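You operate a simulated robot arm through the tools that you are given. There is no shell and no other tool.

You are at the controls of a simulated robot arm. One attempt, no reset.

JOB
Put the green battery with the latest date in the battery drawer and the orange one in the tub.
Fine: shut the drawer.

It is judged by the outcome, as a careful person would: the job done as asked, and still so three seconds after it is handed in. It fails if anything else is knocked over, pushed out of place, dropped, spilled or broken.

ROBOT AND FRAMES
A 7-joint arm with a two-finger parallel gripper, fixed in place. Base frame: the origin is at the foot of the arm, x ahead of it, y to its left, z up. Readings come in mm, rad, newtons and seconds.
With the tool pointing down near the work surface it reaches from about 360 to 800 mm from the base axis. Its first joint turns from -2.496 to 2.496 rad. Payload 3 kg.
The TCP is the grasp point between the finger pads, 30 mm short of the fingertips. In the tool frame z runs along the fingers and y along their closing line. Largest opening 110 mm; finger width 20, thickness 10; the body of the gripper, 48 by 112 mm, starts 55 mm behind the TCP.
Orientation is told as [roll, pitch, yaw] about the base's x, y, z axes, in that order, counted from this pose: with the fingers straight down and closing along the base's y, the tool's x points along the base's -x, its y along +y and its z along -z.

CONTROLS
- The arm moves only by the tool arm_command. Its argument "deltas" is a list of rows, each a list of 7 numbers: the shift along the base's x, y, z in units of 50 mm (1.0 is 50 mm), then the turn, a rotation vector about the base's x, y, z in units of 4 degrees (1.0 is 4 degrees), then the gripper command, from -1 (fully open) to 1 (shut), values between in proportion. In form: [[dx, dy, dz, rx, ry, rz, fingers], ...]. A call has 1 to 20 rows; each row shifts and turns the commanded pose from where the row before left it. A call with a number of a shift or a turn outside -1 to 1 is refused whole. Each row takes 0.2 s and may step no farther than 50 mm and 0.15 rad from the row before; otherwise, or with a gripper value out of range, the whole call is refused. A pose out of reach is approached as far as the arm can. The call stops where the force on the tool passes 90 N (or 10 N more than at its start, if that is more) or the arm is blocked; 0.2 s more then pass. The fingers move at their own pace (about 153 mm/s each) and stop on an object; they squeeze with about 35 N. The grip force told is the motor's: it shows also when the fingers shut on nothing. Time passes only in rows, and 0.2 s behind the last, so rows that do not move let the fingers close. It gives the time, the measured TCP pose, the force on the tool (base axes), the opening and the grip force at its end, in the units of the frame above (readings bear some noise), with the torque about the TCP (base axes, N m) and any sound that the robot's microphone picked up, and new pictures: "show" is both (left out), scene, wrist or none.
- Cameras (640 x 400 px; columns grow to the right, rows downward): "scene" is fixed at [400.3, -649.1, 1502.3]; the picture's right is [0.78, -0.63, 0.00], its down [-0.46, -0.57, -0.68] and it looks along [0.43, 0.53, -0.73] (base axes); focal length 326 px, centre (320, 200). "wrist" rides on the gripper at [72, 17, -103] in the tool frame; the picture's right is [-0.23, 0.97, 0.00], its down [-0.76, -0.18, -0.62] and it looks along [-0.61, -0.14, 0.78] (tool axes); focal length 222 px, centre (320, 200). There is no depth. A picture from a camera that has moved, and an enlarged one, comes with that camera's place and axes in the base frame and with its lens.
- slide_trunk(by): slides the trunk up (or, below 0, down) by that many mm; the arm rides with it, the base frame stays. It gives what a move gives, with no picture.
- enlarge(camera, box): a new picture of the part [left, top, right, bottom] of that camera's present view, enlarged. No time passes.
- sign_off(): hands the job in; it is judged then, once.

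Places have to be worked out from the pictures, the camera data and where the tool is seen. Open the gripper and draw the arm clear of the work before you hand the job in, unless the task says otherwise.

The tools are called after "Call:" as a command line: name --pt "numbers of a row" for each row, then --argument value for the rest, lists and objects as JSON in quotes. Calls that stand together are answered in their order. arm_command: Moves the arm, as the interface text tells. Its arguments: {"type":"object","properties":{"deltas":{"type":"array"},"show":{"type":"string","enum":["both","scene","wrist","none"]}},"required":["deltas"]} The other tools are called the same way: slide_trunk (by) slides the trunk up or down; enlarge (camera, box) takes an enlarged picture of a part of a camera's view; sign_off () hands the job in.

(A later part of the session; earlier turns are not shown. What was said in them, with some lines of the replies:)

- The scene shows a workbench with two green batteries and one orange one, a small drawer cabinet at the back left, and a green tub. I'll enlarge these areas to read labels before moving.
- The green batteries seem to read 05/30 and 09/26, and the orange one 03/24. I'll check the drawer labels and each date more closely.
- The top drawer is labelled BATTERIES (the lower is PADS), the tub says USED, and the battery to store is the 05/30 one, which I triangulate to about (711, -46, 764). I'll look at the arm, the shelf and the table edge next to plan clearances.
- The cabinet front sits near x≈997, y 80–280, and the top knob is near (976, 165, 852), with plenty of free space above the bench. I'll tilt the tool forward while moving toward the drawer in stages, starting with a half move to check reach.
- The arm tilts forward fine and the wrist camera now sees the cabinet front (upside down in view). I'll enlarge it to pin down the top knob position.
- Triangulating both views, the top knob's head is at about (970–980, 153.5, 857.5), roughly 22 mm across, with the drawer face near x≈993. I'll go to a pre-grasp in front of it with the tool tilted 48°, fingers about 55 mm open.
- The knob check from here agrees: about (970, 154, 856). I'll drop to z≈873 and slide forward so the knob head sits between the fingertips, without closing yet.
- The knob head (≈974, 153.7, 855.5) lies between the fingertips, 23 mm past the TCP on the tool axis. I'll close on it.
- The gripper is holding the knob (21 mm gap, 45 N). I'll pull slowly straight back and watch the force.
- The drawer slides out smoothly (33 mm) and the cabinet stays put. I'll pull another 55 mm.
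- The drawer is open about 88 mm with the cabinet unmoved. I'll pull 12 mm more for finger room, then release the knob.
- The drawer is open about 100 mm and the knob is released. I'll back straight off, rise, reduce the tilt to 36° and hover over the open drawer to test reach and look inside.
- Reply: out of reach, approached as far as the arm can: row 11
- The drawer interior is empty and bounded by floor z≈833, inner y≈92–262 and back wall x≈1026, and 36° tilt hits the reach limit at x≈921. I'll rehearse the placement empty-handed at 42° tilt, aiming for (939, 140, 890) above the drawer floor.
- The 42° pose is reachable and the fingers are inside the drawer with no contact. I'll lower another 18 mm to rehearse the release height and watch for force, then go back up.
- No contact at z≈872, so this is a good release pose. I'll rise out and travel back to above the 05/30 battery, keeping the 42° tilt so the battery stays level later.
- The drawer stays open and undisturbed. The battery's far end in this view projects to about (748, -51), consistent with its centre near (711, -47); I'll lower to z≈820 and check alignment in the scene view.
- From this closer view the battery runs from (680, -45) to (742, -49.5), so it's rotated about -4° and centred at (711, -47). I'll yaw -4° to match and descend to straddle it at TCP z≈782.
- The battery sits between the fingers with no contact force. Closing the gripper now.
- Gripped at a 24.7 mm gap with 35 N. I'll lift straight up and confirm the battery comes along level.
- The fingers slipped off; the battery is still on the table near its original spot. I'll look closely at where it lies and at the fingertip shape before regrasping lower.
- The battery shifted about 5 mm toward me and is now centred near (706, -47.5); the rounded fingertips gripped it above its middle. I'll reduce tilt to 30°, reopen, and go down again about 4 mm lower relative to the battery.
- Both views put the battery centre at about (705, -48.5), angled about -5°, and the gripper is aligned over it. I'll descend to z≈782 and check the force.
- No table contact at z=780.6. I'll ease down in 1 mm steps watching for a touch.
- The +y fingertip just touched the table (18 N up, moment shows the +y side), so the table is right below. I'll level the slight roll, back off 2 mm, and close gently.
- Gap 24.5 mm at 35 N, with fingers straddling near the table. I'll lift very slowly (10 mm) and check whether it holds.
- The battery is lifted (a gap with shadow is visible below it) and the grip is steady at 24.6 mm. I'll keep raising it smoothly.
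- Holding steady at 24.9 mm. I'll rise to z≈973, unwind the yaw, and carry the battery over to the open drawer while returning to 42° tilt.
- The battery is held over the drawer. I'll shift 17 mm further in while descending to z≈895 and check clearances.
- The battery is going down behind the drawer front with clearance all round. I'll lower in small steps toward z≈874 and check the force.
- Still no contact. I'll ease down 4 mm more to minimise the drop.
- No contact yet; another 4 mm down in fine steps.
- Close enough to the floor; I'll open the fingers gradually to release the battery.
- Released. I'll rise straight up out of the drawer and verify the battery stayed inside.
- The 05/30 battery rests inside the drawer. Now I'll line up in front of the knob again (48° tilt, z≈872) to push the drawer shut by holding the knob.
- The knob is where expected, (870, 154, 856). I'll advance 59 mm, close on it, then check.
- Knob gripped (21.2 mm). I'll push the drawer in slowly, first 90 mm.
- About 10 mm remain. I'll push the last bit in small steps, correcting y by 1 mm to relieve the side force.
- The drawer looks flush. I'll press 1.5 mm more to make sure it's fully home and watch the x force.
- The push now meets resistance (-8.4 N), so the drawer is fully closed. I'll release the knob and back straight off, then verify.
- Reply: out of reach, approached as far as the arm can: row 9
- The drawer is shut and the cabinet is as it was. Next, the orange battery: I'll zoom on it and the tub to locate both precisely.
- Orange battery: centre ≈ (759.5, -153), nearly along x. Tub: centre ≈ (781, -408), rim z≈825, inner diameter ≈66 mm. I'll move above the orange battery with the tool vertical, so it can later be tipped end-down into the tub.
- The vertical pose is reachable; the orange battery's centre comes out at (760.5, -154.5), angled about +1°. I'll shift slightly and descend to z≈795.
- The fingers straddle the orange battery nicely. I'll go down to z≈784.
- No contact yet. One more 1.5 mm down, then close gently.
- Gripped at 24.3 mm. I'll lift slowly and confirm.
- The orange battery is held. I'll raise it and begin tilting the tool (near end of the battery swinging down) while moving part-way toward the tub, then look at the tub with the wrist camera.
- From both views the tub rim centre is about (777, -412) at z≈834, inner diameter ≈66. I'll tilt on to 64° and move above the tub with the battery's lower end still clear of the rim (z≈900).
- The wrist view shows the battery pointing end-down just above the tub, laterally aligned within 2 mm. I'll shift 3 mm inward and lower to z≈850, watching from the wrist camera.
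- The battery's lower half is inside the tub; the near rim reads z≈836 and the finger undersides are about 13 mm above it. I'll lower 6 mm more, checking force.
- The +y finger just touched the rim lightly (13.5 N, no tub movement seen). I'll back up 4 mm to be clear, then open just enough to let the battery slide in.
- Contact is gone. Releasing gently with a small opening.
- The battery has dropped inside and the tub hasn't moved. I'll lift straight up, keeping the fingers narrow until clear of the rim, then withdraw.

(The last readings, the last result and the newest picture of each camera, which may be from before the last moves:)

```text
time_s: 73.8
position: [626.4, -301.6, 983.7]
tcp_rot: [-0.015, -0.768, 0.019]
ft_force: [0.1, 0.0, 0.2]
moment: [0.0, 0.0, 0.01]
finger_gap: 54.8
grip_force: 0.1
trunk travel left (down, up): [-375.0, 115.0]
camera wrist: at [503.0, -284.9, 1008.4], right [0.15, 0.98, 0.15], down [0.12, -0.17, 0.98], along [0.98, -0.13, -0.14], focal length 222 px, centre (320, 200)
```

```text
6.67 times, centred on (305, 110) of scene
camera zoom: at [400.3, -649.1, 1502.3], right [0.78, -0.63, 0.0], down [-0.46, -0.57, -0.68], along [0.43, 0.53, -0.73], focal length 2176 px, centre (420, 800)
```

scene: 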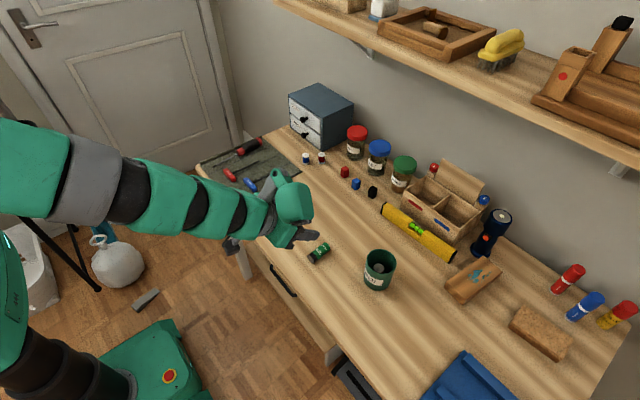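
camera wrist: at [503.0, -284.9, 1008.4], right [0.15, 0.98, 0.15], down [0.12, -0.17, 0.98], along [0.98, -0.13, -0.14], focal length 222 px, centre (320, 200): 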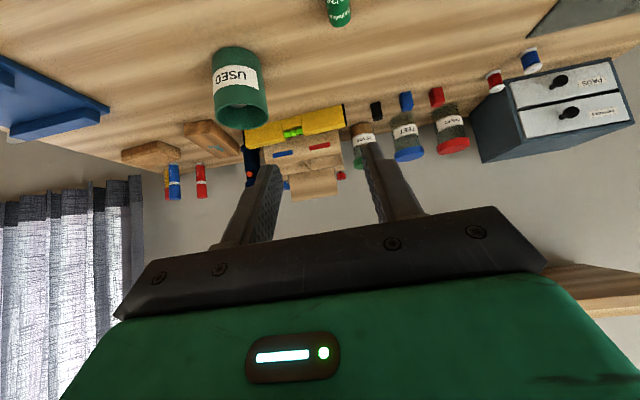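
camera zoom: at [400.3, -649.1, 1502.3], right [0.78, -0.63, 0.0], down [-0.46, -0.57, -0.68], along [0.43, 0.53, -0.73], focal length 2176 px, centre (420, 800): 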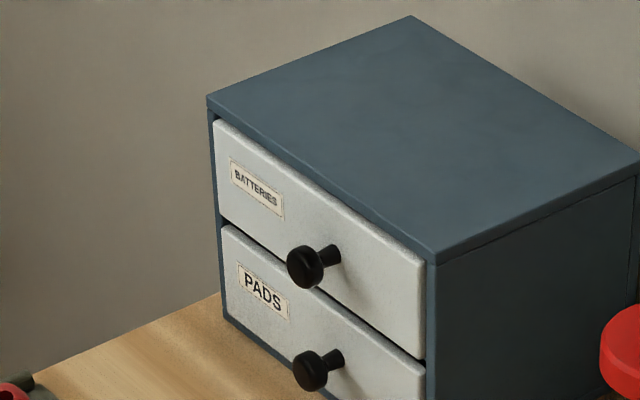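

The orange battery stands inside the unmoved tub and the drawer is shut. I'll withdraw the arm to its start-like pose with the gripper open.

Call:
arm_command --pt "-0.3 0.1 0.4 0 1 0 -0.3" --pt "-0.3 0.3 0.4 0 1 0 -1" --pt "-0.3 0.45 0.3 0 1 0 -1" --pt "-0.3 0.5 0.2 0 1 0 -1" --pt "-0.3 0.5 0.2 0 1 0 -1" --pt "-0.2 0.5 0 0 1 0 -1" --pt "-0.2 0.5 0 0 1 0 -1" --pt "-0.2 0.5 0 0 1 0 -1" --pt "-0.1 0.5 0 0 1 0 -1" --pt "0 0.5 0 0 1 0 -1" --pt "0 0.5 0 0 1 0 -1" --pt "0 0.5 0 0 0 0 -1" --pt "0 0.5 0 0 0 0 -1" --pt "0 0.5 0 0 0 0 -1" --pt "0 0 0 0 0 0 -1"

Call:
enlarge --camera "scene" --box '[190, 70, 510, 300]'

```text
time_s: 77.0
position: [516.8, 16.0, 1059.3]
tcp_rot: [0.001, -0.001, 0.014]
ft_force: [-0.7, -0.6, 0.2]
moment: [-0.01, 0.02, -0.01]
finger_gap: 110.3
grip_force: 0.1
trunk travel left (down, up): [-375.0, 115.0]
camera wrist: at [444.5, 32.0, 1162.7], right [0.21, 0.98, 0.0], down [0.76, -0.17, 0.62], along [0.61, -0.13, -0.78], focal length 222 px, centre (320, 200)
```

scene: 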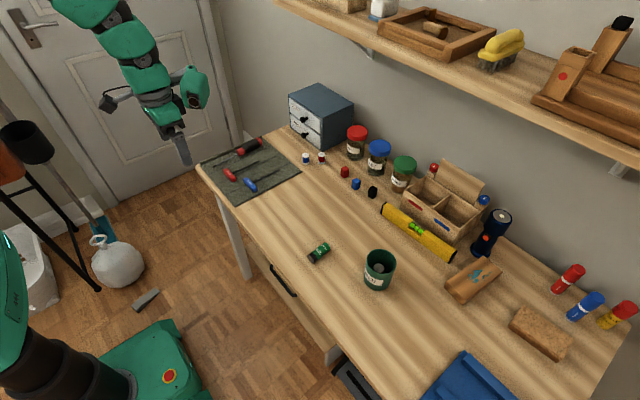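
wrist: 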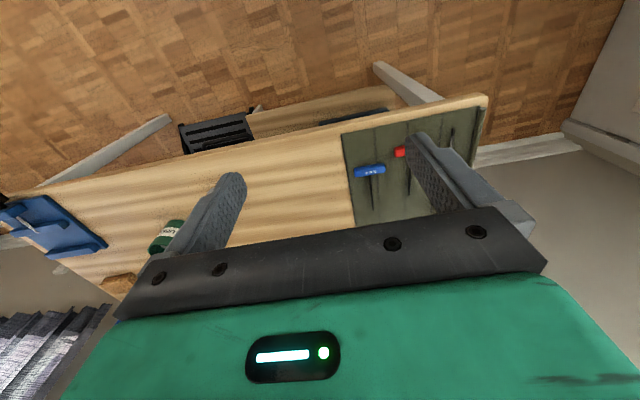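

```text
1.74 times, centred on (350, 185) of scene
camera zoom: at [400.3, -649.1, 1502.3], right [0.78, -0.63, 0.0], down [-0.46, -0.57, -0.68], along [0.43, 0.53, -0.73], focal length 568 px, centre (268, 226)
```

zoom: 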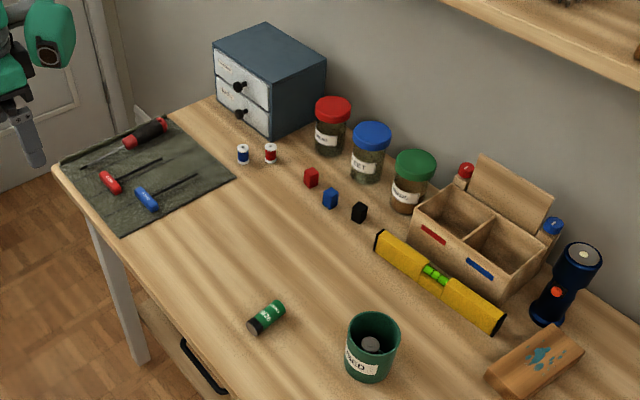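

Everything is in place: the 05/30 green battery is in the shut BATTERIES drawer, the orange one is in the tub, and the 09/26 battery and other items are untouched. The arm is clear with the gripper open, so I'm handing the job in.

Call:
sign_off

```text
The job is handed in.
```

The job is done and handed in. The green battery dated 05/30 is in the drawer labelled BATTERIES, and the drawer is shut. The orange battery is standing in the tub.

- **Date choice:** the two green batteries read 05/30 and 09/26, so 05/30 was the later one. The 09/26 battery is still on the bench where it was.
- **First grip slipped:** on the first try the fingers slid off the 05/30 battery, and it moved about 5 mm on the bench. I gripped it again lower down and it held.
- **Tub contact:** one finger briefly touched the tub rim before I let go of the orange battery, which then dropped the last few centimetres inside. The tub shows no movement in the pictures.

In the final pictures the cabinet and everything else on the bench are where they started. The arm is back near its starting pose with the gripper open.
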